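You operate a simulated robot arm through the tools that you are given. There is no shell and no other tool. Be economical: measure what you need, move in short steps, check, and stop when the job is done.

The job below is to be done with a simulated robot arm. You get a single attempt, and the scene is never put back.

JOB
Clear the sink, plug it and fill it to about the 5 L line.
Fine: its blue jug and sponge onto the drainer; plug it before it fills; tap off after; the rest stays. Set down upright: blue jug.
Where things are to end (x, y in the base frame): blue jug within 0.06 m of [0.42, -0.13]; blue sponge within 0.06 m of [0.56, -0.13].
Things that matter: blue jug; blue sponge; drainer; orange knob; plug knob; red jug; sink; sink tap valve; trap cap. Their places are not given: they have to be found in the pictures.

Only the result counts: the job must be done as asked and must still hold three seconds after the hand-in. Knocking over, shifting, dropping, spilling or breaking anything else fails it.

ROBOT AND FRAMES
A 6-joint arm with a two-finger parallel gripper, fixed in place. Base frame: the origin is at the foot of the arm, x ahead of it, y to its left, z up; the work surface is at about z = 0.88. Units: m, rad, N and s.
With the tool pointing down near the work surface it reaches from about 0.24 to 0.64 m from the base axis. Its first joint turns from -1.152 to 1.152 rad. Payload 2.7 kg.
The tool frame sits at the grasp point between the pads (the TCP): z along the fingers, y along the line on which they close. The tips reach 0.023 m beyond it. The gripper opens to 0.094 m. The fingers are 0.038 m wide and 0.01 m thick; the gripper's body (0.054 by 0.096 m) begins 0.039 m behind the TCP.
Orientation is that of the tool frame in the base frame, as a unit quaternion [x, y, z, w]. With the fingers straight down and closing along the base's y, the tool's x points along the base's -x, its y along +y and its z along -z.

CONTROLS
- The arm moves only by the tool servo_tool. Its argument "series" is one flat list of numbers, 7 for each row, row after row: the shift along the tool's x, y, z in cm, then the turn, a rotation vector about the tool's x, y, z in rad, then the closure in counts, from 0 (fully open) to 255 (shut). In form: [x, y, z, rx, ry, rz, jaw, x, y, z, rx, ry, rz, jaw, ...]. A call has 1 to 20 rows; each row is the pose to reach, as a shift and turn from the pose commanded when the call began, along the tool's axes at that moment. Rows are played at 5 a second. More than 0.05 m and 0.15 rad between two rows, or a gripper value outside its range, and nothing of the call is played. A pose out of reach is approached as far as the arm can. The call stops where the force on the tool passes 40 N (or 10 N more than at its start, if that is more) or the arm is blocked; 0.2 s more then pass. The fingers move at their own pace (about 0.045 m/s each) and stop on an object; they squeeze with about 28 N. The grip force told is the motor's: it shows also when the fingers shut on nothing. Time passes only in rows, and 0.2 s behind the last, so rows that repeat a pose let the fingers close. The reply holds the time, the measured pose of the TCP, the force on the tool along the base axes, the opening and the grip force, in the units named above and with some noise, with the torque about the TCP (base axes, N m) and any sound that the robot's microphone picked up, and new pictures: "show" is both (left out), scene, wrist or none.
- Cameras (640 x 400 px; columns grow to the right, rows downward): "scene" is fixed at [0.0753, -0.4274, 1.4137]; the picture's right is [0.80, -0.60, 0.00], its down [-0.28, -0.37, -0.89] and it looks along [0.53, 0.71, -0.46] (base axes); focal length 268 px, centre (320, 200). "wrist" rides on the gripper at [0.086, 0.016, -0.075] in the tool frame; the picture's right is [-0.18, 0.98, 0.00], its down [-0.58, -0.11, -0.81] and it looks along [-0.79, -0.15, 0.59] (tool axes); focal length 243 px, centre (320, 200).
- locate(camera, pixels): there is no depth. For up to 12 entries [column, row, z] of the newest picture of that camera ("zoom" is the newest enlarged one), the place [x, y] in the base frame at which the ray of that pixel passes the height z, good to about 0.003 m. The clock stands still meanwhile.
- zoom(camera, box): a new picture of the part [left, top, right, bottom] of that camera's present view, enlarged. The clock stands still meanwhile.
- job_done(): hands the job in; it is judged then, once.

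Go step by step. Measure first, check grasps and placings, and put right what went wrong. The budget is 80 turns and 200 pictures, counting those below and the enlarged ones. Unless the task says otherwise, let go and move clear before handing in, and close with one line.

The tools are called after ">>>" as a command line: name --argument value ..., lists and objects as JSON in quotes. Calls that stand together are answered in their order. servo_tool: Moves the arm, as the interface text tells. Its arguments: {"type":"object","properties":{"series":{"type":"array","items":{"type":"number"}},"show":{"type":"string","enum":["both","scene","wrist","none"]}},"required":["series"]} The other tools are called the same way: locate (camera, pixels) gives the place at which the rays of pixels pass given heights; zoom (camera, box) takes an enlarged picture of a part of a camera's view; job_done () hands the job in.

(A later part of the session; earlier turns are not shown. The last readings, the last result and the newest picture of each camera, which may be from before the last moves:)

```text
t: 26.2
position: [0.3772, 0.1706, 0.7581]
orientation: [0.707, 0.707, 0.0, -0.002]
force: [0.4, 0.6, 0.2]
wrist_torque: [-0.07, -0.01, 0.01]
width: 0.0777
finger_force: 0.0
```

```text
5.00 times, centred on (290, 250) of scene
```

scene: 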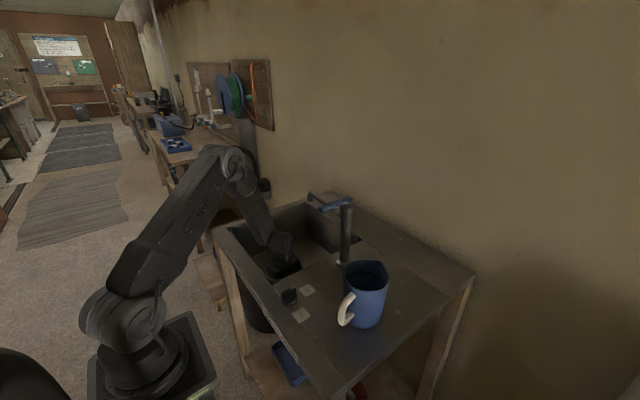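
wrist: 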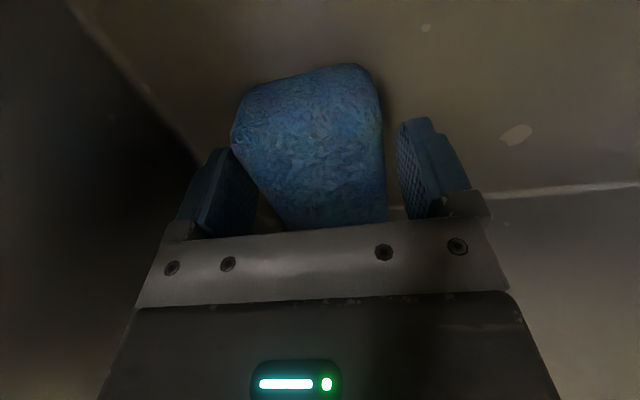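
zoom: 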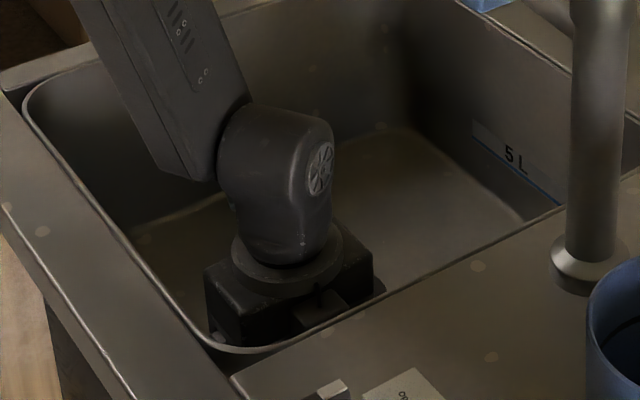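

The sponge is between the pads, slightly nearer the left one. I'll close and lift a little.

>>> servo_tool --series '[0, 0, 0.2, 0, 0, 0, 80, 0, 0, 0.2, 0, 0, 0, 130, 0, 0, 0.2, 0, 0, 0, 200, 0, 0, 0.2, 0, 0, 0, 255, 0, 0, 0.2, 0, 0, 0, 255, 0, 0, 0.2, 0, 0, 0, 255, 0, 0, -1.5, 0, 0, 0, 255, 0, 0, -4, 0, 0, 0, 255, 0, 0, -4, 0, 0, 0, 255]'

```text
t: 28.2
position: [0.3758, 0.1712, 0.7975]
orientation: [0.706, 0.708, 0.0, -0.001]
force: [0.2, 0.2, -1.0]
wrist_torque: [0.03, 0.03, 0.01]
width: 0.0645
finger_force: 28.0
```

scene: 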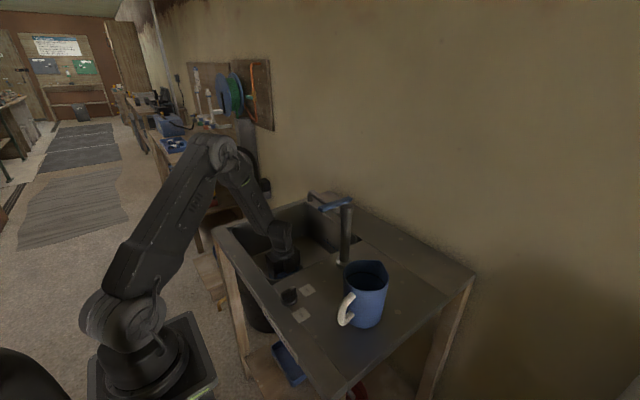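
wrist: 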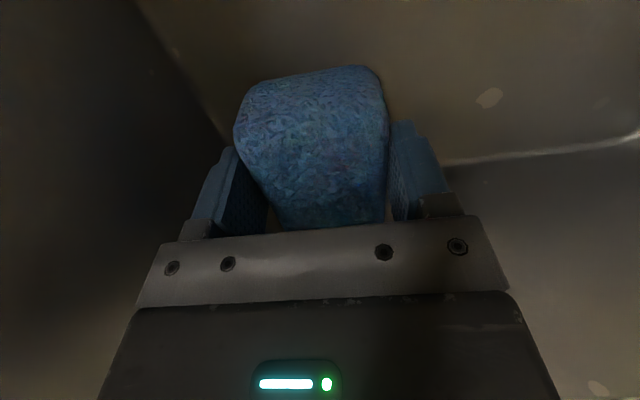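

Sponge gripped (0.0645 m, 28 N). Lifting straight up to z≈1.13.

>>> servo_tool --series '[0, 0, -4, 0, 0, 0, 255, 0, 0, -8, 0, 0, 0, 255, 0, 0, -12, 0, 0, 0, 255, 0, 0, -16, 0, 0, 0, 255, 0, 0, -20, 0, 0, 0, 255, 0, 0, -24, 0, 0, 0, 255, 0, 0, -28, 0, 0, 0, 255, 0, 0, -32, 0, 0, 0, 255, 0, -2, -34, 0, 0, 0, 255, 0, -2, -34, 0, 0, 0, 255]' --show "none"

>>> servo_tool --series '[-4, 0, 0, 0, 0, 0, 255, -8, 0, 0, 0, 0, 0, 255, -12, 0, 0, 0, 0, 0, 255, -16, 0, 0, 0, 0, 0, 255, -20, 0, 0, 0, 0, 0, 255, -24, 0, 0, 0, 0, 0, 255, -28.3, 0, 0, 0, 0, 0, 255, -28.3, 4, 0, 0, 0, 0, 255, -28.3, 8, 0, 0, 0, 0, 255, -28.3, 12, 0, 0, 0, 0, 255, -28.3, 16, 0, 0, 0, 0, 255, -28.3, 20, 0, 0, 0, 0, 255, -28.3, 21.4, 0, 0, 0, 0, 255, -28.3, 21.4, 0, 0, 0, 0, 255]'

>>> zoom --camera "scene" --box '[310, 160, 460, 310]'

```text
t: 30.4
position: [0.3578, 0.1709, 1.1389]
orientation: [0.707, 0.707, -0.001, -0.001]
force: [-0.5, -0.2, -0.7]
wrist_torque: [0.03, 0.04, 0.03]
width: 0.0643
finger_force: 28.1
```

```text
t: 33.4
position: [0.5725, -0.1124, 1.137]
orientation: [0.707, 0.707, -0.001, -0.003]
force: [0.0, 1.0, -0.1]
wrist_torque: [0.03, 0.03, -0.01]
width: 0.0642
finger_force: 28.3
```

scene: 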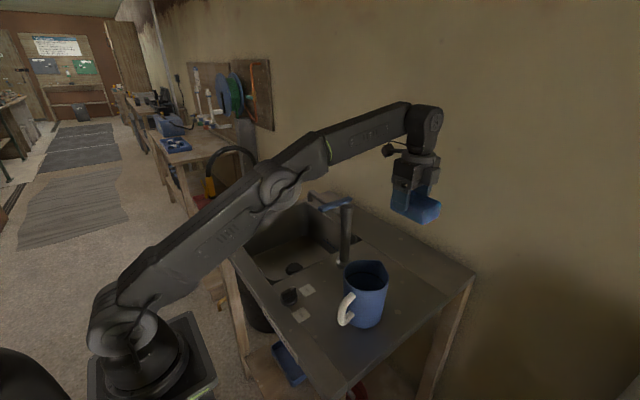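
wrist: 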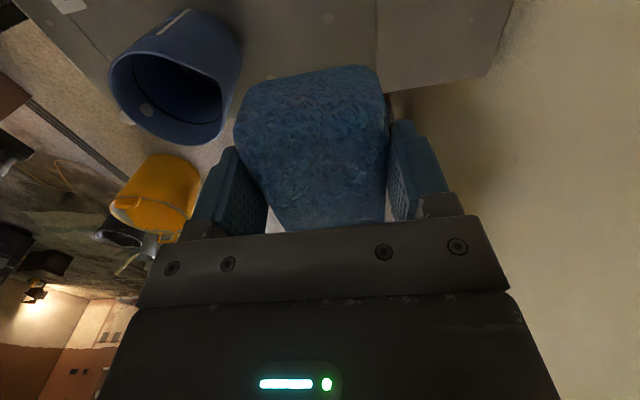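

```text
2.67 times, centred on (385, 235) of scene
```

zoom: 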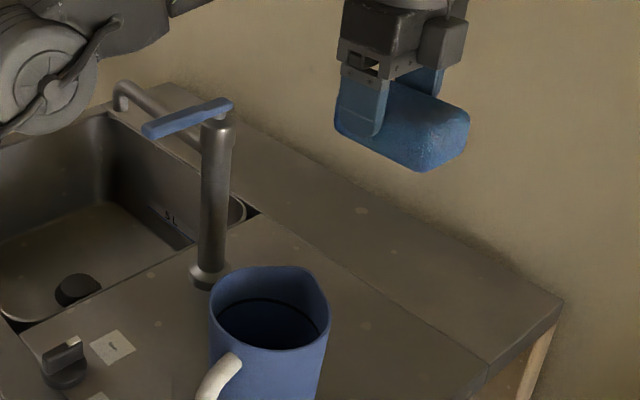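

Sponge held over (0.57,−0.13). Now I lower it to about 1 cm above the drainer, then check.

>>> servo_tool --series '[0, 0, 4, 0, 0, 0, 255, 0, 0, 8, 0, 0, 0, 255, 0, 0, 12, 0, 0, 0, 255, 0, 0, 16, 0, 0, 0, 255, 0, 0, 19, 0, 0, 0, 255, 0, 0, 20.3, 0, 0, 0, 255, 0, 0, 20.3, 0, 0, 0, 255]'

>>> zoom --camera "scene" --box '[310, 180, 450, 310]'

```text
t: 35.0
position: [0.5712, -0.1122, 0.9325]
orientation: [0.707, 0.707, 0.0, -0.002]
force: [-0.4, -0.8, 0.7]
wrist_torque: [0.04, 0.0, 0.02]
width: 0.0643
finger_force: 27.9
```

scene: 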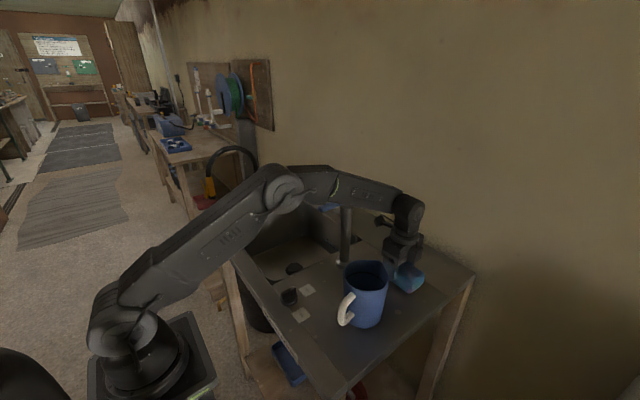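
wrist: 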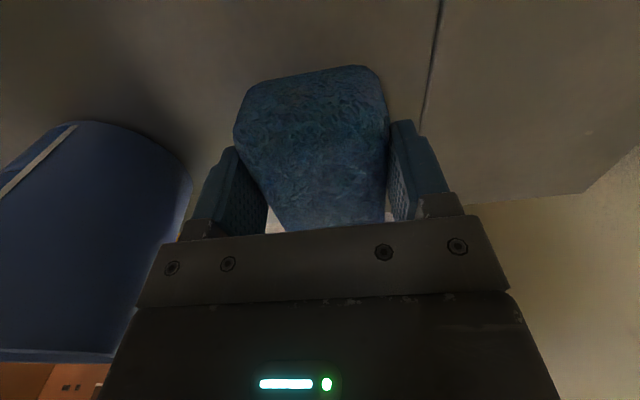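

```text
3.08 times, centred on (380, 245) of scene
```

zoom: 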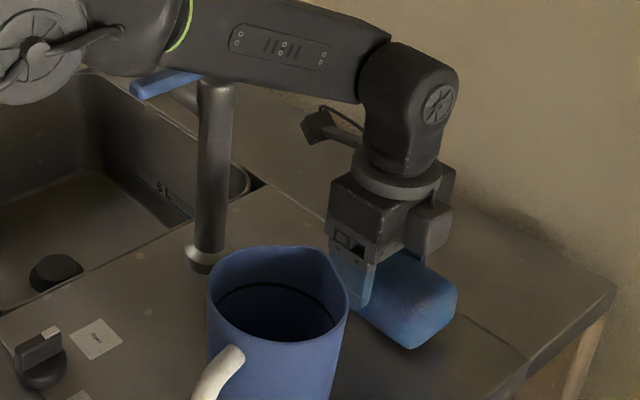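

Clear of the jug. Creep down 1.4 cm and release.

>>> servo_tool --series '[0, 0, 0.5, 0, 0, 0, 255, 0, 0, 0.9, 0, 0, 0, 255, 0, 0, 1.2, 0, 0, 0, 255, 0, 0, 1.4, 0, 0, 0, 255, 0, 0, 1.4, 0, 0, 0, 255]' --show "none"

>>> servo_tool --series '[0, 0, 0, 0, 0, 0, 120, 0, 0, 0, 0, 0, 0, 50, 0, 0, 0, 0, 0, 0, 40, 0, 0, 0, 0, 0, 0, 40, 0, 0, -3, 0, 0, 0, 40, 0, 0, -7, 0, 0, 0, 40, 0, 0, -11, 0, 0, 0, 40, 0, 0, -15, 0, 0, 0, 40, 0, 0, -19, 0, 0, 0, 40, 0, 0, -22, 0, 0, 0, 40, 0, 0, -22, 0, 0, 0, 40]'

>>> zoom --camera "scene" --box '[310, 180, 450, 310]'

```text
t: 36.2
position: [0.5715, -0.1109, 0.9205]
orientation: [0.707, 0.707, 0.0, -0.001]
force: [-2.4, -1.2, 7.2]
wrist_torque: [0.14, 0.0, 0.05]
width: 0.064
finger_force: 28.2
```

```text
t: 38.6
position: [0.5715, -0.1118, 1.1397]
orientation: [0.707, 0.707, 0.0, -0.002]
force: [-0.4, 0.2, -0.4]
wrist_torque: [-0.01, 0.0, -0.02]
width: 0.0793
finger_force: 0.2
```

scene: 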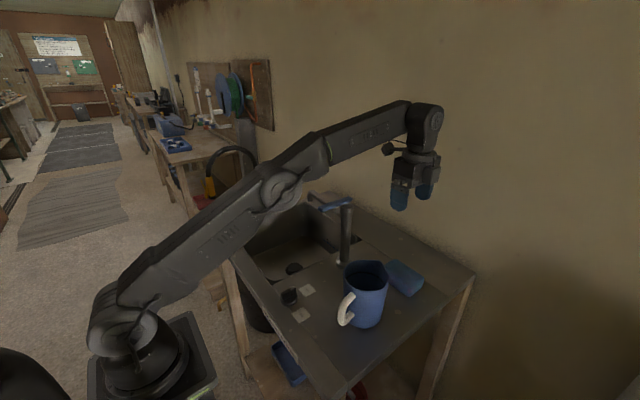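
wrist: 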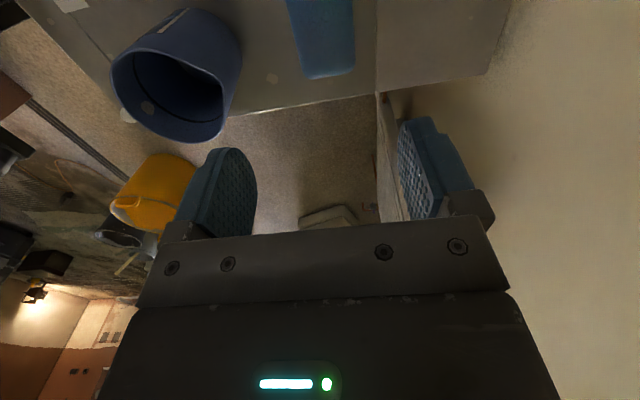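

```text
3.08 times, centred on (380, 245) of scene
```

zoom: 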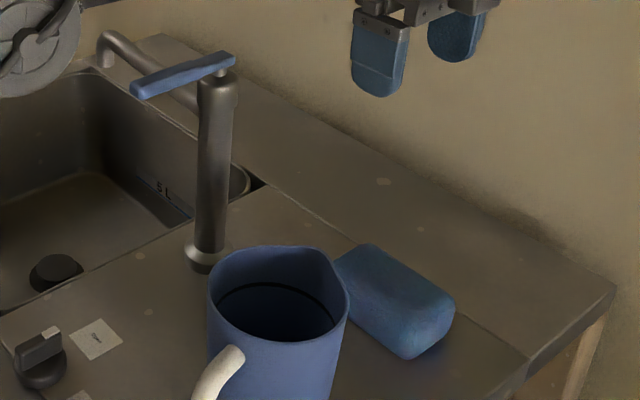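

Sponge is down beside the jug, and the gripper is clear. Next the plug knob: I'll move to (0.24,0.005,1.12) and yaw back so the camera sees it.

>>> servo_tool --series '[0, -3, 0, 0, 0, -0.14, 40, 1, -6, 0, 0, 0, -0.28, 40, 2, -9, 0, 0, 0, -0.42, 40, 3, -12, 0, 0, 0, -0.56, 40, 4, -15, 0, 0, 0, -0.7, 40, 5, -18, 0, 0, 0, -0.84, 40, 6.5, -21, 0, 0, 0, -0.98, 40, 8, -24, 0, 0, 0, -1.12, 40, 9.5, -27, 0, 0, 0, -1.26, 40, 11, -30, 0, 0, 0, -1.4, 40, 11.7, -32, 1, 0, 0, -1.5, 40, 11.7, -33, 2, 0, 0, -1.571, 40, 11.7, -33, 2, 0, 0, -1.571, 40]'

>>> locate --camera "scene" --pixels '[[404, 277, 0.91], [404, 277, 0.92], [292.8, 287.5, 0.92], [282.5, 295.6, 0.92], [292.8, 287.5, 0.93], [282.5, 295.6, 0.93]]'

>>> zoom --camera "wrist" --box '[240, 30, 400, 150]'

```text
t: 41.4
position: [0.2422, 0.0046, 1.1201]
orientation: [-0.001, 1.0, 0.002, 0.0]
force: [0.4, -0.4, -0.5]
wrist_torque: [-0.02, -0.02, -0.01]
width: 0.0793
finger_force: 0.1
```

scene: 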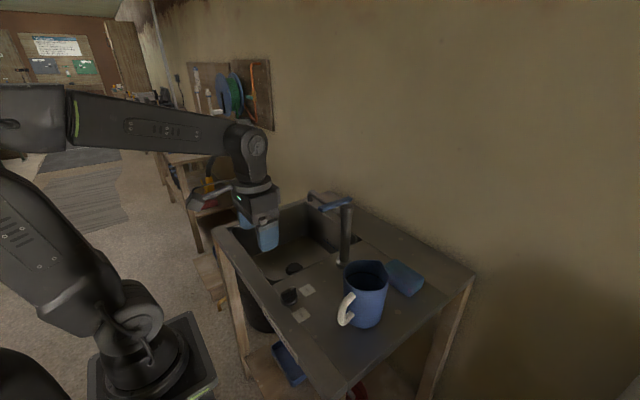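
wrist: 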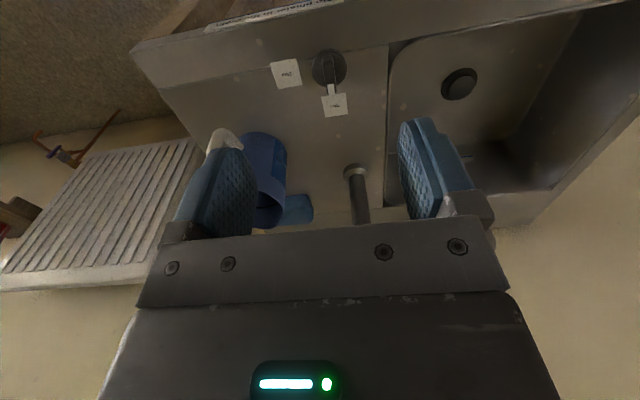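

```text
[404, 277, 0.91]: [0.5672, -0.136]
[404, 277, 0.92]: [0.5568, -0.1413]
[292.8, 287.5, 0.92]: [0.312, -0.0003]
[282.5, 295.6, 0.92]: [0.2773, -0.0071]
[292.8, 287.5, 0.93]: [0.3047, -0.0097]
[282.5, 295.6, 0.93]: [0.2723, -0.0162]
```

```text
3.33 times, centred on (320, 90) of wrist
```

zoom: 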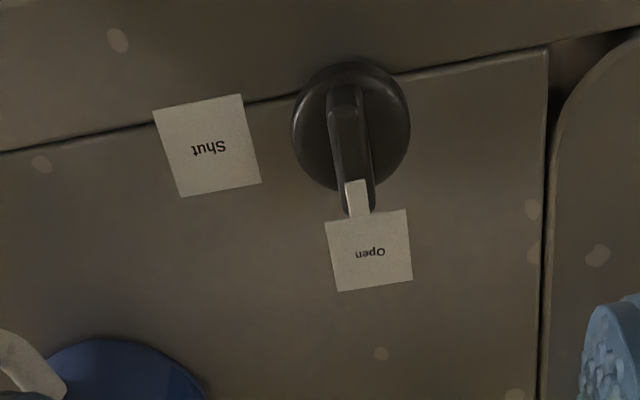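

Sponge is at ≈(0.566,−0.137), fine. The knob disc is centred at (351,125) in the zoom with its bar toward "Open"; I'll measure it.

>>> locate --camera "zoom" --pixels '[[351, 125, 0.89], [345, 95, 0.92], [358, 200, 0.92], [345, 95, 0.93], [358, 200, 0.93], [329, 120, 0.92], [363, 115, 0.92], [206, 145, 0.885], [370, 250, 0.885]]'

```text
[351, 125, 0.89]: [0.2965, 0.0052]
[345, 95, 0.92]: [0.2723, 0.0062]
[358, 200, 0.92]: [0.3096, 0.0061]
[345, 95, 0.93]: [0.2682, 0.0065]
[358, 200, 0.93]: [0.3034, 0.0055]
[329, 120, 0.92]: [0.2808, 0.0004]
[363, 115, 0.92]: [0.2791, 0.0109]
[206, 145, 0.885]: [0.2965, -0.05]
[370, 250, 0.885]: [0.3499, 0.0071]
```

The bar is centred at (0.297,0.006) with its top at z≈0.912, lying along x. I'll go down around it with a 0.04 m opening to z≈0.92.

>>> servo_tool --series '[-3, 0.1, 1, 0, 0, 0, 120, -5.5, 0.1, 4, 0, 0, 0, 147, -5.5, 0.1, 8, 0, 0, 0, 147, -5.5, 0.1, 12, 0, 0, 0, 147, -5.5, 0.1, 15.5, 0, 0, 0, 147, -5.5, 0.1, 18, 0, 0, 0, 147, -5.5, 0.1, 19.5, 0, 0, 0, 147, -5.5, 0.1, 19.9, 0, 0, 0, 147, -5.5, 0.1, 19.9, 0, 0, 0, 147]'

>>> zoom --camera "scene" --box '[250, 250, 330, 320]'

```text
t: 43.4
position: [0.2963, 0.0056, 0.9217]
orientation: [-0.001, 1.0, 0.001, -0.001]
force: [-0.2, -0.3, -1.3]
wrist_torque: [0.0, 0.0, 0.0]
width: 0.0399
finger_force: 0.2
```

scene: 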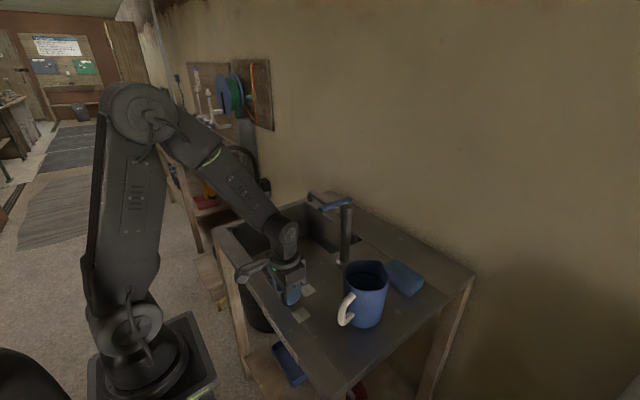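
wrist: 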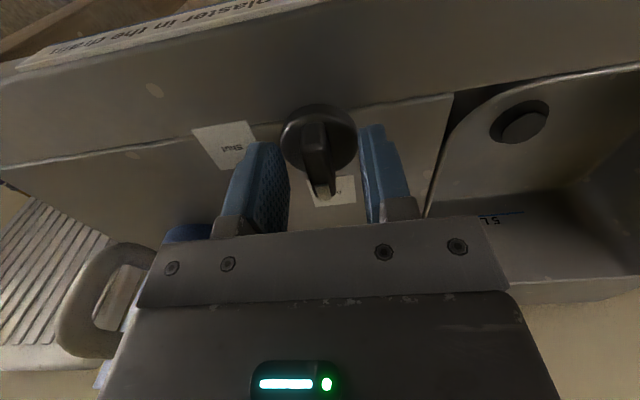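

```text
5.71 times, centred on (290, 285) of scene
```

zoom: 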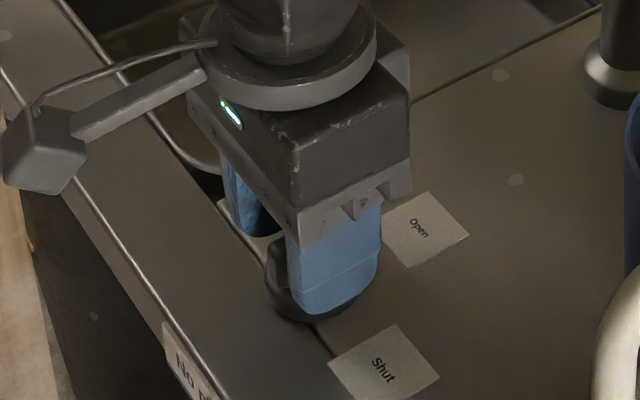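

The bar is between the pads. Close on it.

>>> servo_tool --series '[0, 0, 0, 0, 0, 0, 200, 0, 0, 0, 0, 0, 0, 255, 0, 0, 0, 0, 0, 0, 255, 0, 0, 0, 0, 0, 0, 255]' --show "wrist"

```text
t: 44.4
position: [0.2961, 0.0055, 0.9218]
orientation: [0.0, 1.0, 0.001, -0.001]
force: [1.9, -17.5, -2.1]
wrist_torque: [-0.47, -0.29, -0.07]
width: 0.0128
finger_force: 44.9
```

wrist: 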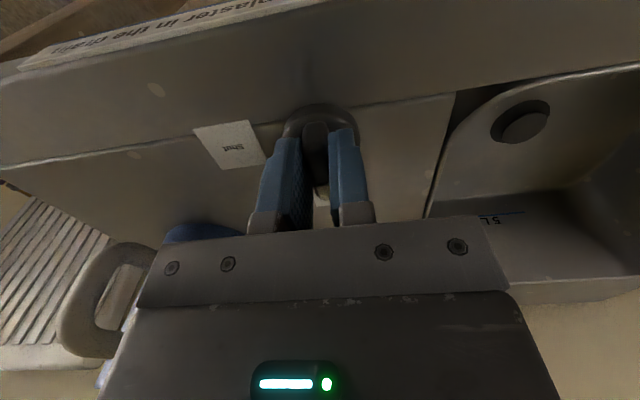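

Gripped (0.0128 m), with a 17 N side load toward −y. I'll ease 2 mm in −y and begin a small turn toward "Shut".

>>> servo_tool --series '[0, -0.2, 0, 0, 0, 0, 255, 0, -0.2, 0, 0, 0, 0, 255, 0, -0.2, 0, 0, 0, 0.1, 255, 0, -0.2, 0, 0, 0, 0.2, 255]' --show "none"

```text
t: 45.4
position: [0.296, 0.0067, 0.9204]
orientation: [0.1, 0.995, 0.001, -0.001]
force: [1.3, 30.7, -6.6]
wrist_torque: [0.48, 0.92, 0.14]
width: 0.0128
finger_force: 45.0
```

Side load swung to +31 N, so neutral lies about 1.2 mm back. I'll correct and continue in small steps.

>>> servo_tool --series '[0, 0.13, 0, 0, 0, 0, 255, 0, 0.13, 0, 0, 0, 0.1, 255, 0, 0.13, 0, 0, 0, 0.2, 255, 0, 0.13, 0, 0, 0, 0.2, 255]' --show "none"

```text
t: 46.4
position: [0.2965, 0.0061, 0.9203]
orientation: [0.2, 0.98, 0.001, -0.001]
force: [-4.2, 31.5, -3.6]
wrist_torque: [0.28, -0.14, 0.07]
width: 0.0127
finger_force: 44.8
```

Turning works (0.4 rad so far) with load still +31 N in y. Shift +y a little more and go on.

>>> servo_tool --series '[0.07, 0.16, 0, 0, 0, 0, 255, 0.07, 0.16, 0, 0, 0, 0.12, 255, 0.07, 0.16, 0, 0, 0, 0.24, 255, 0.07, 0.16, 0, 0, 0, 0.24, 255]' --show "wrist"

```text
t: 47.4
position: [0.2965, 0.0073, 0.9217]
orientation: [0.315, 0.949, 0.0, -0.002]
force: [2.1, 12.1, -16.5]
wrist_torque: [-0.18, -0.44, 0.04]
width: 0.0129
finger_force: 45.3
```

wrist: 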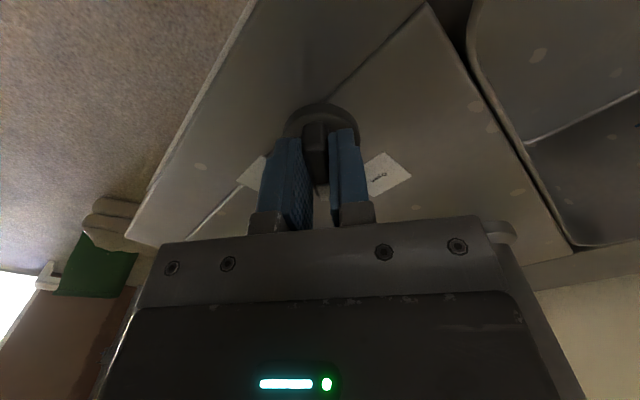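

The knob follows (0.64 rad). Continue.

>>> servo_tool --series '[0, 0.05, -0.05, 0, 0, 0.12, 255, 0, 0.05, -0.05, 0, 0, 0.24, 255, 0, 0.05, -0.05, 0, 0, 0.36, 255, 0, 0.05, -0.05, 0, 0, 0.45, 255, 0, 0.05, -0.05, 0, 0, 0.45, 255]' --show "none"

```text
t: 48.1
position: [0.2965, 0.0084, 0.9206]
orientation: [0.437, 0.9, 0.001, -0.002]
force: [4.0, 3.3, -4.4]
wrist_torque: [0.6, 0.39, 0.03]
width: 0.0126
finger_force: 44.7
stopped in row 3: the force on the tool passed its limit at 40 N (the readings are from after the stop); the commanded pose is now the measured one
```

The stop reset the commanded pose, and loads are now low at 0.90 rad. Continue the remaining 0.67 rad in short bits.

>>> servo_tool --series '[0, 0, 0, 0, 0, 0.1, 255, 0, 0, 0, 0, 0, 0.2, 255, 0, 0, 0, 0, 0, 0.3, 255, 0, 0, 0, 0, 0, 0.3, 255]' --show "none"

```text
t: 49.1
position: [0.2992, 0.0074, 0.9215]
orientation: [0.566, 0.825, 0.002, 0.002]
force: [18.0, 16.8, -18.3]
wrist_torque: [0.49, 0.07, 0.08]
width: 0.0129
finger_force: 45.2
```

At 1.20 rad, moderate load. Ease along the force and finish the turn to 1.57 rad.

>>> servo_tool --series '[0.06, 0.13, 0.05, 0, 0, 0, 255, 0.06, 0.13, 0.05, 0, 0, 0.1, 255, 0.06, 0.13, 0.05, 0, 0, 0.2, 255, 0.06, 0.13, 0.05, 0, 0, 0.3, 255, 0.06, 0.13, 0.05, 0, 0, 0.37, 255, 0.06, 0.13, 0.05, 0, 0, 0.37, 255]'

>>> zoom --camera "scene" --box '[250, 230, 330, 320]'

```text
t: 50.5
position: [0.3003, 0.0081, 0.9214]
orientation: [0.708, 0.706, 0.001, -0.001]
force: [19.4, 3.0, 1.2]
wrist_torque: [-1.38, -0.11, 0.25]
width: 0.0128
finger_force: 45.1
```

scene: 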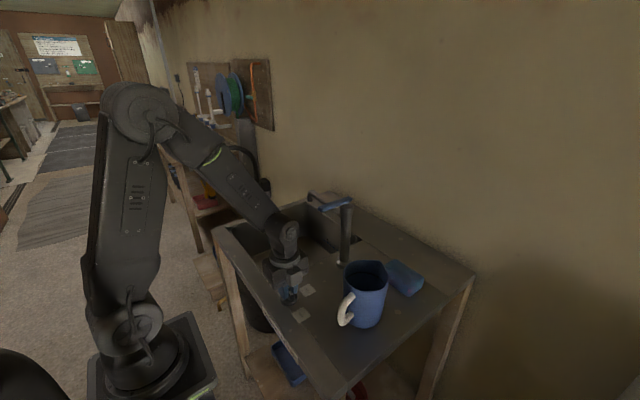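
wrist: 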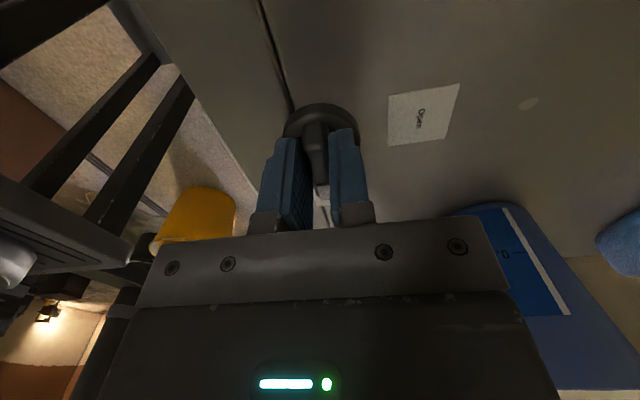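

```text
4.44 times, centred on (290, 275) of scene
```

zoom: 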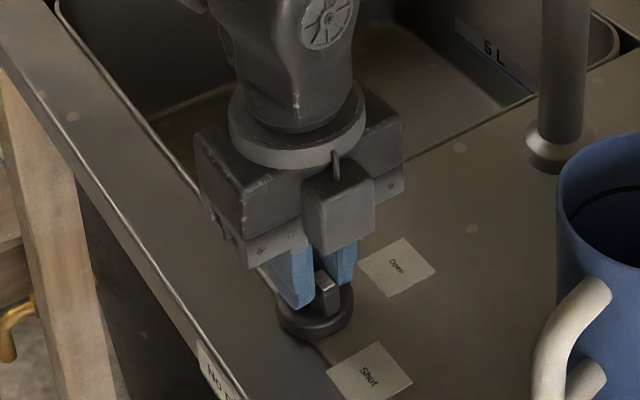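

The pointer now faces "Shut". Release, rise and check the knob and the plug.

>>> servo_tool --series '[0, 0, 0, 0, 0, 0, 200, 0, 0, 0, 0, 0, 0, 150, 0, 0, 0, 0, 0, 0, 150, 0, 0, -3, 0, 0, 0, 150, 0, 0, -7, 0, 0, 0, 150, 0, 0, -11, 0, 0, 0, 150, 0, 0, -15, 0, 0, 0, 150, 0, 0, -19, 0, 0, 0, 150, 0, 0, -19, 0, 0, 0, 150]'

>>> zoom --camera "scene" --box '[250, 250, 330, 320]'

>>> zoom --camera "scene" --box '[270, 180, 380, 280]'

```text
t: 52.5
position: [0.3, 0.0079, 1.1114]
orientation: [0.708, 0.706, 0.0, -0.001]
force: [0.1, -0.2, 0.7]
wrist_torque: [0.01, 0.0, 0.0]
width: 0.0385
finger_force: 0.1
```

scene: 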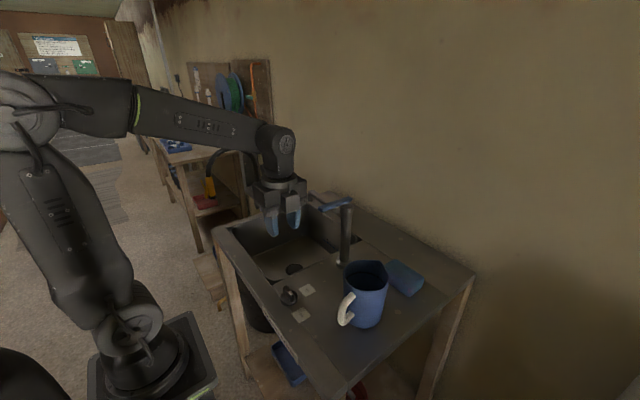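
wrist: 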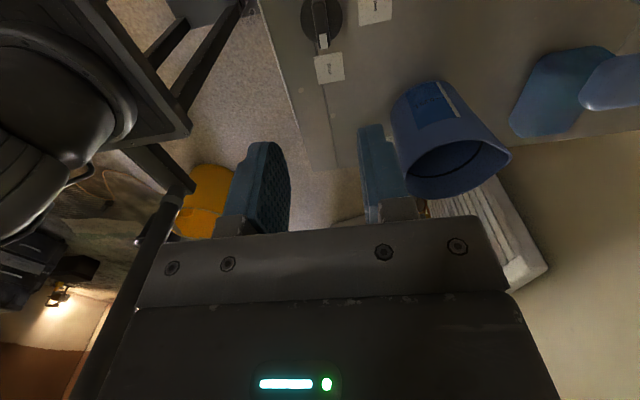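

```text
5.71 times, centred on (290, 285) of scene
```

zoom: 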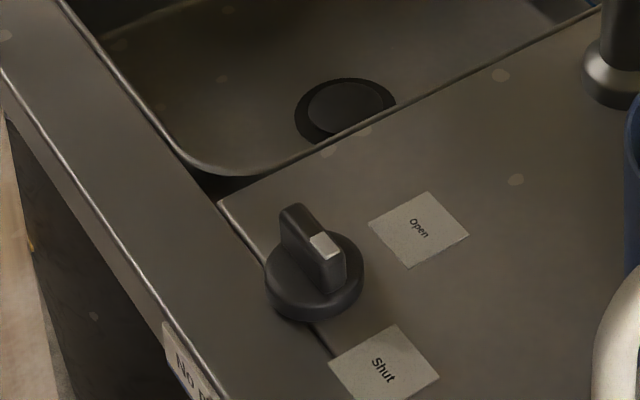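

```text
4.00 times, centred on (325, 230) of scene
```

zoom: 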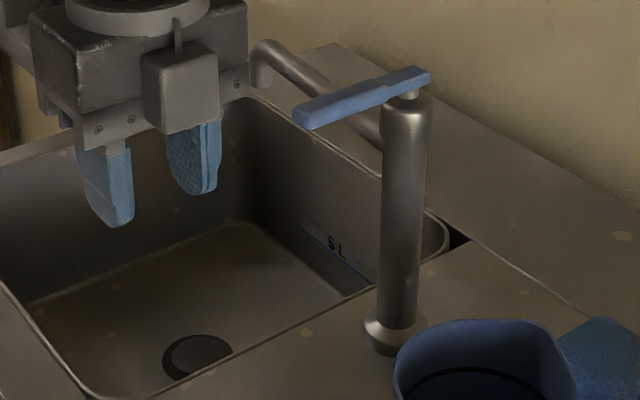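

The knob points to "Shut" and the plug now sits flush in the drain at (195,355). Next I look closely at the tap lever, with the camera turned to face it.

>>> servo_tool --series '[1, 0, -1, 0, 0, -0.14, 100, 2, 0, -2, 0, 0, -0.28, 60, 3, 0, -3, 0, 0, -0.42, 30, 4, 0, -4, 0, 0, -0.56, 0, 5, 0, -4, 0, 0, -0.7, 0, 6, 0, -4, 0, 0, -0.84, 0, 7, 0, -4, 0, 0, -0.98, 0, 8, 0, -4, 0, 0, -1.12, 0, 9, -1, -4, 0, 0, -1.26, 0, 9, -2, -4, 0, 0, -1.4, 0, 9, -2, -4, 0, 0, -1.54, 0, 9, -2, -4, 0, 0, -1.571, 0, 9, -2, -4, 0, 0, -1.571, 0]'

>>> zoom --camera "wrist" --box '[200, 80, 420, 230]'

>>> zoom --camera "scene" --box '[295, 180, 365, 230]'

```text
t: 55.3
position: [0.2788, 0.099, 1.1516]
orientation: [0.001, 1.0, 0.001, 0.0]
force: [1.1, 0.7, 0.8]
wrist_torque: [0.0, -0.01, 0.02]
width: 0.0939
finger_force: 0.0
```

scene: 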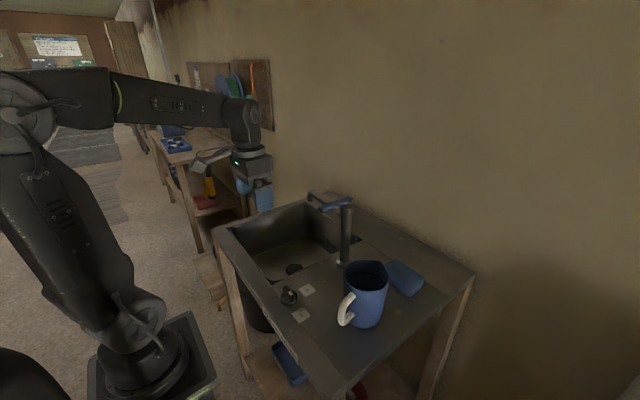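
wrist: 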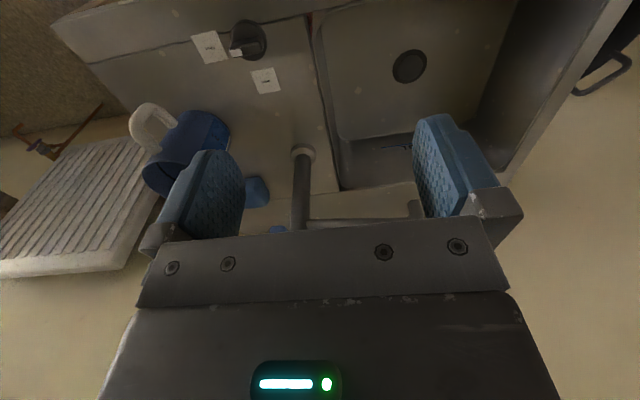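

```text
2.67 times, centred on (310, 155) of wrist
```

zoom: 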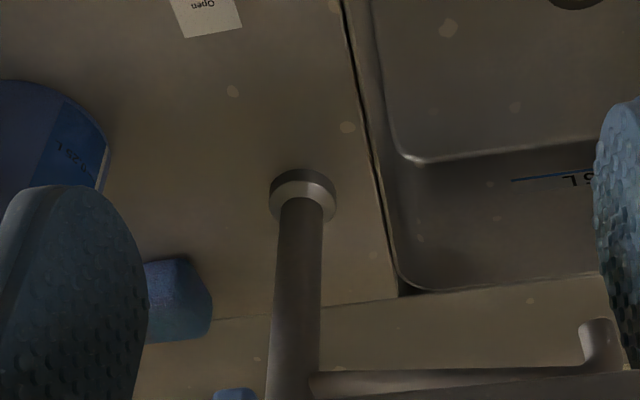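

```text
8.00 times, centred on (330, 205) of scene
```

zoom: 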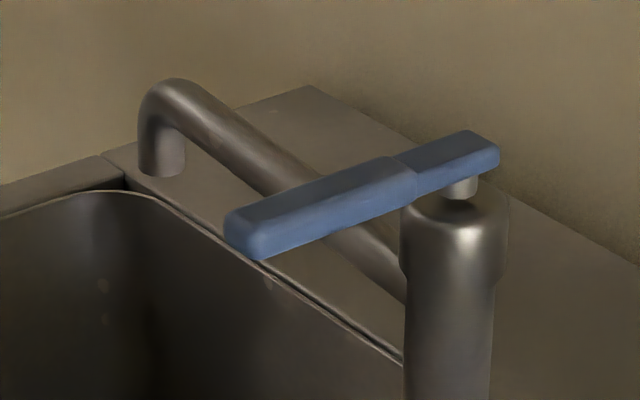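

The lever seems to lie along x at y≈0.015, z≈1.10, tip toward the base. I'll rise to see it clearly between the fingers.

>>> servo_tool --series '[1, -2, -4, 0, 0, 0, 0, 2, -4, -8, 0, 0, 0, 0, 3, -6, -12, 0, 0, 0, 0, 3, -6, -12, 0, 0, 0, 0]'

>>> zoom --camera "wrist" --box '[230, 70, 450, 210]'

```text
t: 56.3
position: [0.2485, 0.0377, 1.2711]
orientation: [0.002, 1.0, 0.001, -0.001]
force: [0.4, -0.4, -0.5]
wrist_torque: [0.02, -0.01, 0.0]
width: 0.0941
finger_force: 0.0
```

scene: 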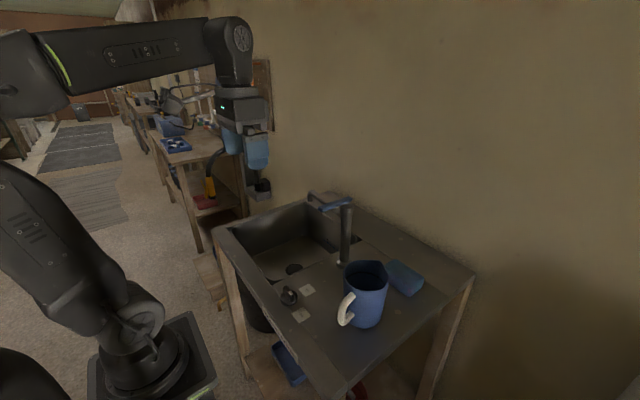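
wrist: 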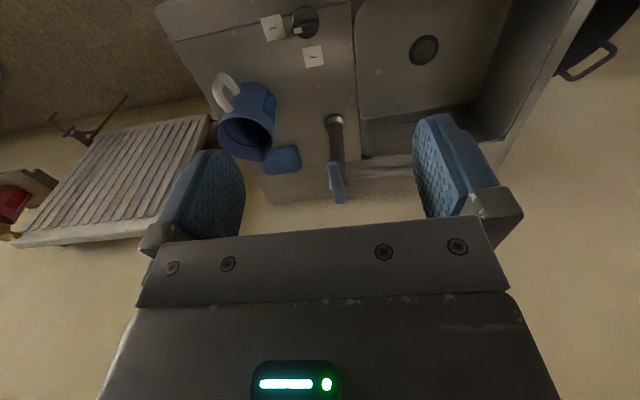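

```text
2.86 times, centred on (340, 140) of wrist
```

zoom: 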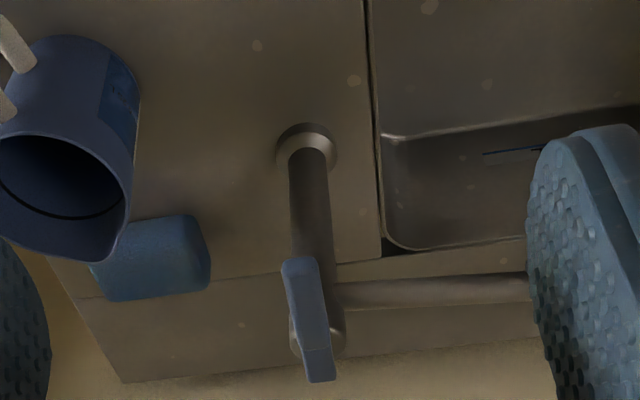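

The lever runs from (297,262) to (320,378) in the zoom. Measuring it in both cameras.

>>> locate --camera "zoom" --pixels '[[297, 262, 1.08], [297, 262, 1.1], [297, 262, 1.12], [320, 375, 1.08], [320, 375, 1.1], [320, 375, 1.12], [318, 345, 1.08], [305, 145, 0.89]]'

>>> locate --camera "scene" --pixels '[[320, 209, 1.08], [320, 209, 1.1], [320, 209, 1.12], [350.5, 199, 1.08], [350.5, 199, 1.1], [350.5, 199, 1.12], [347, 205, 1.09]]'

```text
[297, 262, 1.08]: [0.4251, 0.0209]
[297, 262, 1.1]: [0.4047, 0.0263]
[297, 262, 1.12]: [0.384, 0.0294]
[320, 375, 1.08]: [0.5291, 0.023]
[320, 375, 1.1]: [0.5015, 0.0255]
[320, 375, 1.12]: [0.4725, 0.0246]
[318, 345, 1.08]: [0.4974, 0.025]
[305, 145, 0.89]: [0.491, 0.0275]
```

```text
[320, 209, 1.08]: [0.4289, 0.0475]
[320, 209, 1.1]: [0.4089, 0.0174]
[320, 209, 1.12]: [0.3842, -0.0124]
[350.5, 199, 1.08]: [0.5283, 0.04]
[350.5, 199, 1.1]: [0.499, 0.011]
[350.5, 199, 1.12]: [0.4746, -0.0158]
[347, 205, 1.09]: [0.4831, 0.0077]
```

The lever spans x 0.412–0.512 at (y≈0.024, z≈1.09), pivoting near (0.497,0.025). I'll straddle it loosely near its tip at x=0.43.

>>> servo_tool --series '[-4, -0.5, 0, 0, 0, 0, 100, -8, -1, 0, 0, 0, 0, 147, -12, -1.4, 0, 0, 0, 0, 147, -16, -1.4, 0, 0, 0, 0, 147, -18.2, -1.4, 2, 0, 0, 0, 147, -18.2, -1.4, 6, 0, 0, 0, 147, -18.2, -1.4, 10, 0, 0, 0, 147, -18.2, -1.4, 12, 0, 0, 0, 147, -18.2, -1.4, 12, 0, 0, 0, 147]'

>>> zoom --camera "scene" --box '[290, 150, 370, 230]'

```text
t: 58.3
position: [0.4313, 0.0237, 1.1501]
orientation: [0.001, 1.0, 0.001, -0.002]
force: [0.3, 0.8, 0.0]
wrist_torque: [0.0, 0.04, -0.03]
width: 0.0398
finger_force: 0.1
```

scene: 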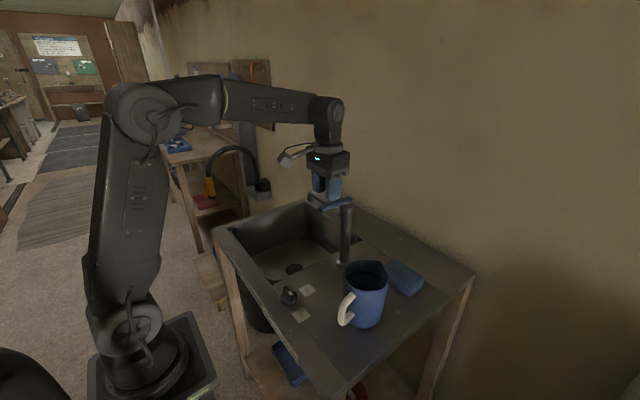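
wrist: 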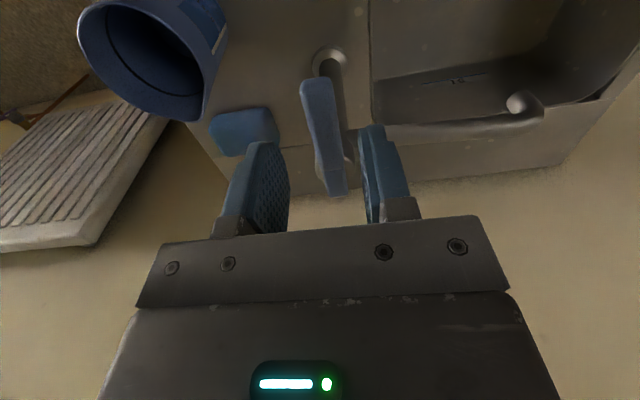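

```text
5.00 times, centred on (330, 190) of scene
```

zoom: 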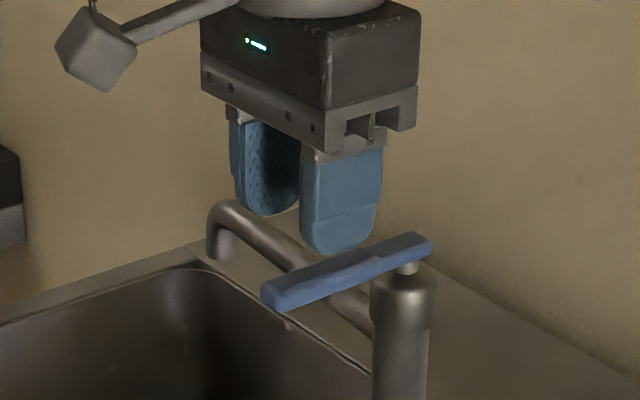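

The lever lies between the fingers in the wrist view ((316,82) to (338,190)). Descend 4.5 cm around it.

>>> servo_tool --series '[0, 0, 1.5, 0, 0, 0, 147, 0, 0, 3, 0, 0, 0, 147, 0, 0, 4.6, 0, 0, 0, 147, 0, 0, 4.6, 0, 0, 0, 147]'

>>> zoom --camera "scene" --box '[290, 150, 370, 230]'

```text
t: 59.3
position: [0.4306, 0.0234, 1.1041]
orientation: [0.002, 1.0, 0.0, -0.001]
force: [-0.8, -0.2, 0.3]
wrist_torque: [0.03, 0.0, 0.0]
width: 0.0397
finger_force: 0.0
```

scene: 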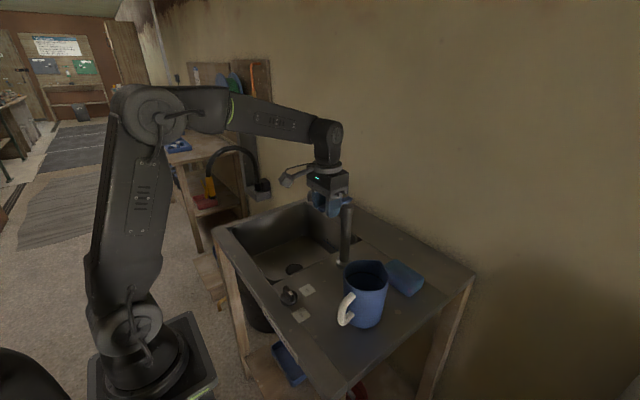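
wrist: 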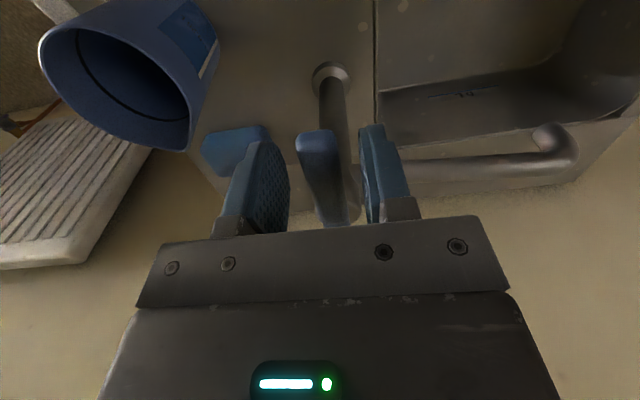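

```text
5.00 times, centred on (330, 190) of scene
```

zoom: 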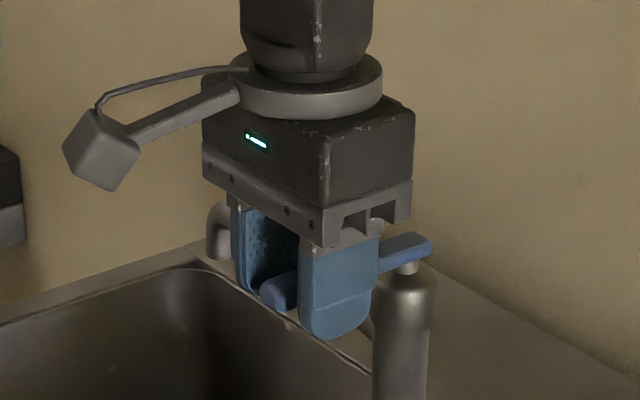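

Lever is straddled. I'll test a push toward −y in small steps, watching force and sound.

>>> servo_tool --series '[0, -0.5, 0, 0, 0, 0, 147, 0, -1, 0, 0, 0, 0, 147, 0, -1.5, 0, 0, 0, 0, 147, 0, -2, 0, 0, 0, 0, 147, 0, -2.5, 0, 0, 0, 0, 147, 0, -2.5, 0, 0, 0, 0, 147]'

```text
t: 60.7
position: [0.4302, -0.0013, 1.1035]
orientation: [0.002, 1.0, 0.001, -0.001]
force: [-1.1, -0.2, 0.4]
wrist_torque: [0.01, -0.01, 0.03]
width: 0.0404
finger_force: 1.0
```

scene: 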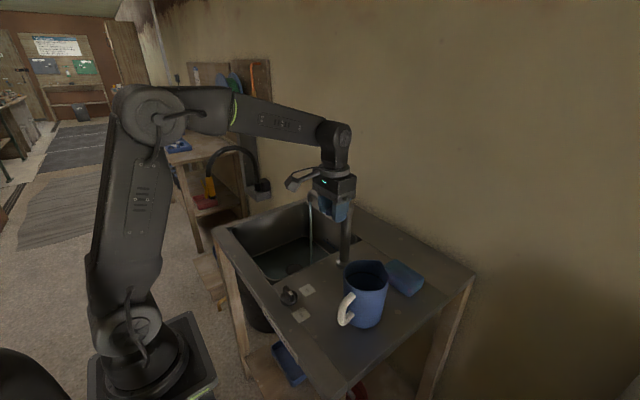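
wrist: 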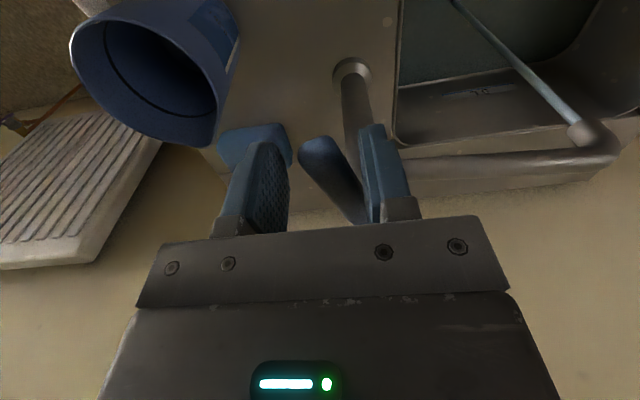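

Water runs from the spout at (310,235) into the basin. The clock stands still between rows, so I'll check the level now.

>>> zoom --camera "scene" --box '[235, 195, 375, 295]'

>>> zoom --camera "wrist" --box '[380, 0, 640, 160]'

```text
4.00 times, centred on (305, 245) of scene
```

zoom: 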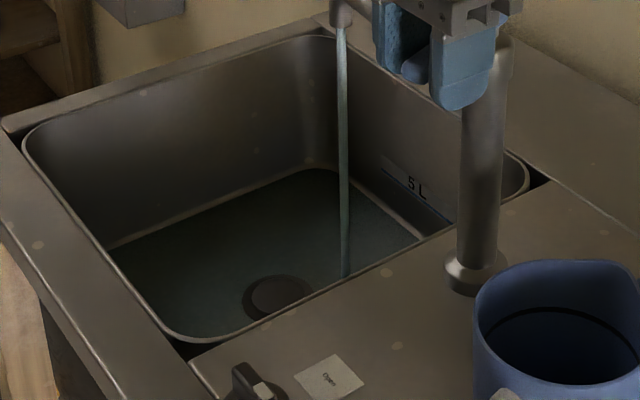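

```text
2.46 times, centred on (510, 80) of wrist
```

zoom: 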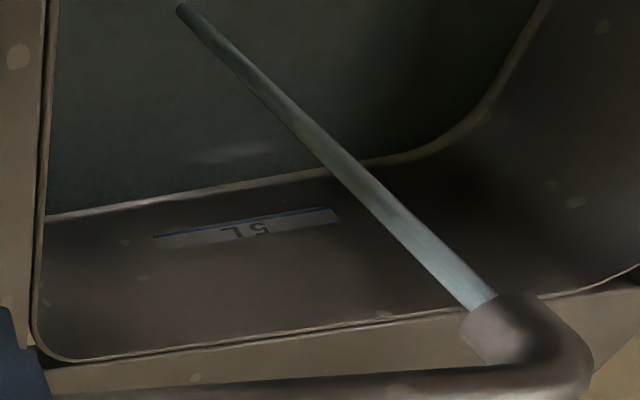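

A thin layer already covers the floor; the blue "5 L" line is a little above it. I'll wait 2 s and compare.

>>> servo_tool --series '[0, 0, 0, 0, 0, 0, 147, 0, 0, 0, 0, 0, 0, 147, 0, 0, 0, 0, 0, 0, 147, 0, 0, 0, 0, 0, 0, 147, 0, 0, 0, 0, 0, 0, 147, 0, 0, 0, 0, 0, 0, 147, 0, 0, 0, 0, 0, 0, 147, 0, 0, 0, 0, 0, 0, 147, 0, 0, 0, 0, 0, 0, 147]' --show "none"

>>> zoom --camera "scene" --box '[235, 195, 375, 295]'

>>> zoom --camera "wrist" --box '[380, 0, 640, 160]'

```text
t: 62.7
position: [0.4295, -0.0006, 1.1038]
orientation: [0.002, 1.0, 0.0, 0.0]
force: [-0.2, 0.5, 0.7]
wrist_torque: [-0.01, 0.0, 0.0]
width: 0.04
finger_force: 0.0
```

```text
4.00 times, centred on (305, 245) of scene
```

zoom: 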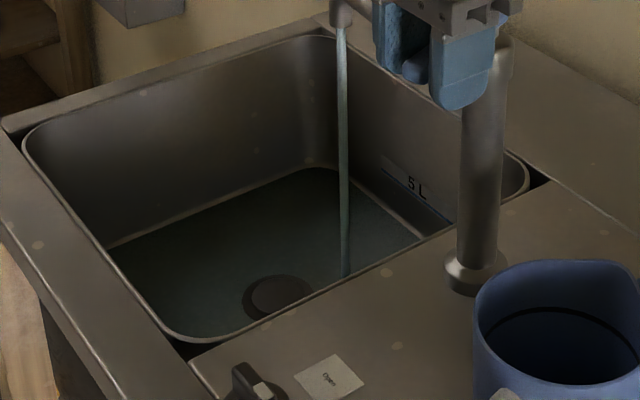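

```text
2.46 times, centred on (510, 80) of wrist
```

zoom: 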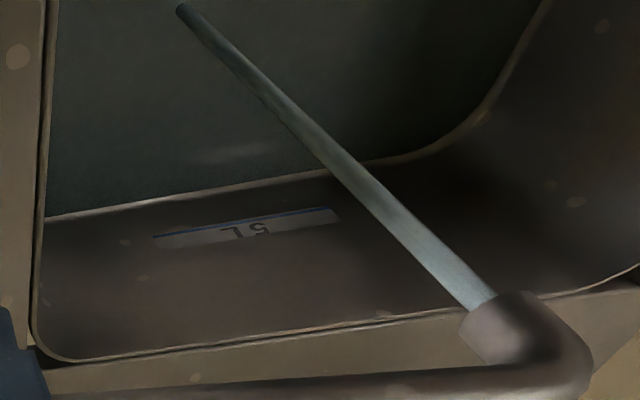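

Barely any rise in 2 s, so the flow is slow. I'll open the lever further, then wait.

>>> servo_tool --series '[-0.3, -0.5, 0, 0, 0, -0.13, 147, -0.6, -1, 0, 0, 0, -0.26, 147, -1, -1.7, 0, 0, 0, -0.4, 147, -1, -1.7, 0, 0, 0, -0.4, 147, -1, -1.7, 0, 0, 0, -0.4, 147, -1, -1.7, 0, 0, 0, -0.4, 147, -1, -1.7, 0, 0, 0, -0.4, 147, -1, -1.7, 0, 0, 0, -0.4, 147, -1, -1.7, 0, 0, 0, -0.4, 147, -1, -1.7, 0, 0, 0, -0.4, 147, -1, -1.7, 0, 0, 0, -0.4, 147, -1, -1.7, 0, 0, 0, -0.4, 147]'

>>> zoom --camera "scene" --box '[235, 195, 375, 295]'

```text
t: 65.3
position: [0.4416, -0.018, 1.1044]
orientation: [-0.197, 0.98, 0.002, -0.001]
force: [0.4, -0.4, 0.3]
wrist_torque: [0.01, -0.01, -0.01]
width: 0.0397
finger_force: 0.1
```

scene: 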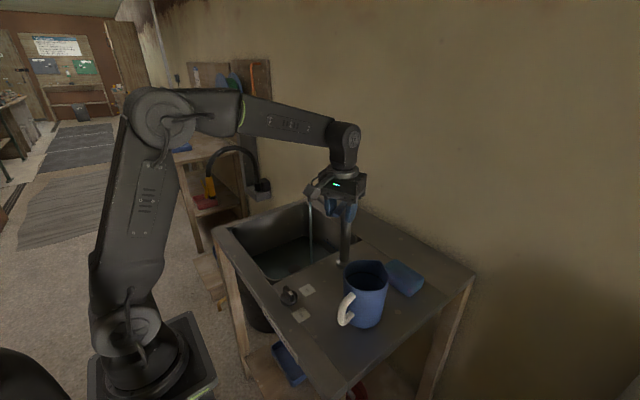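
wrist: 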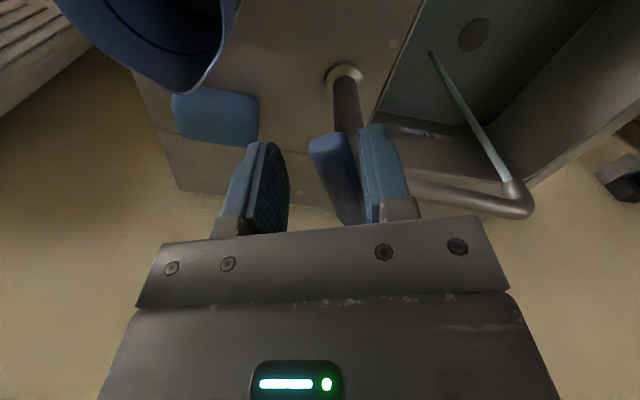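

```text
4.00 times, centred on (305, 245) of scene
```

zoom: 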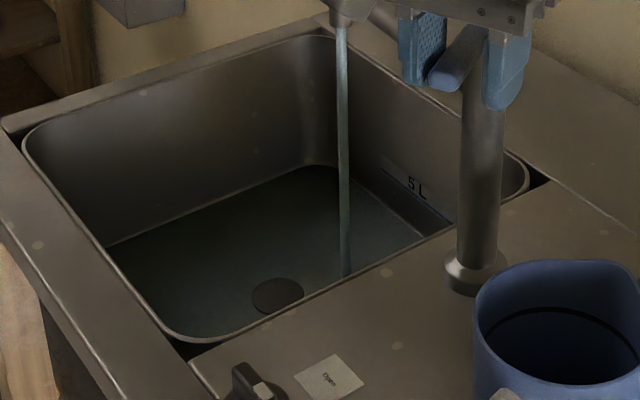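

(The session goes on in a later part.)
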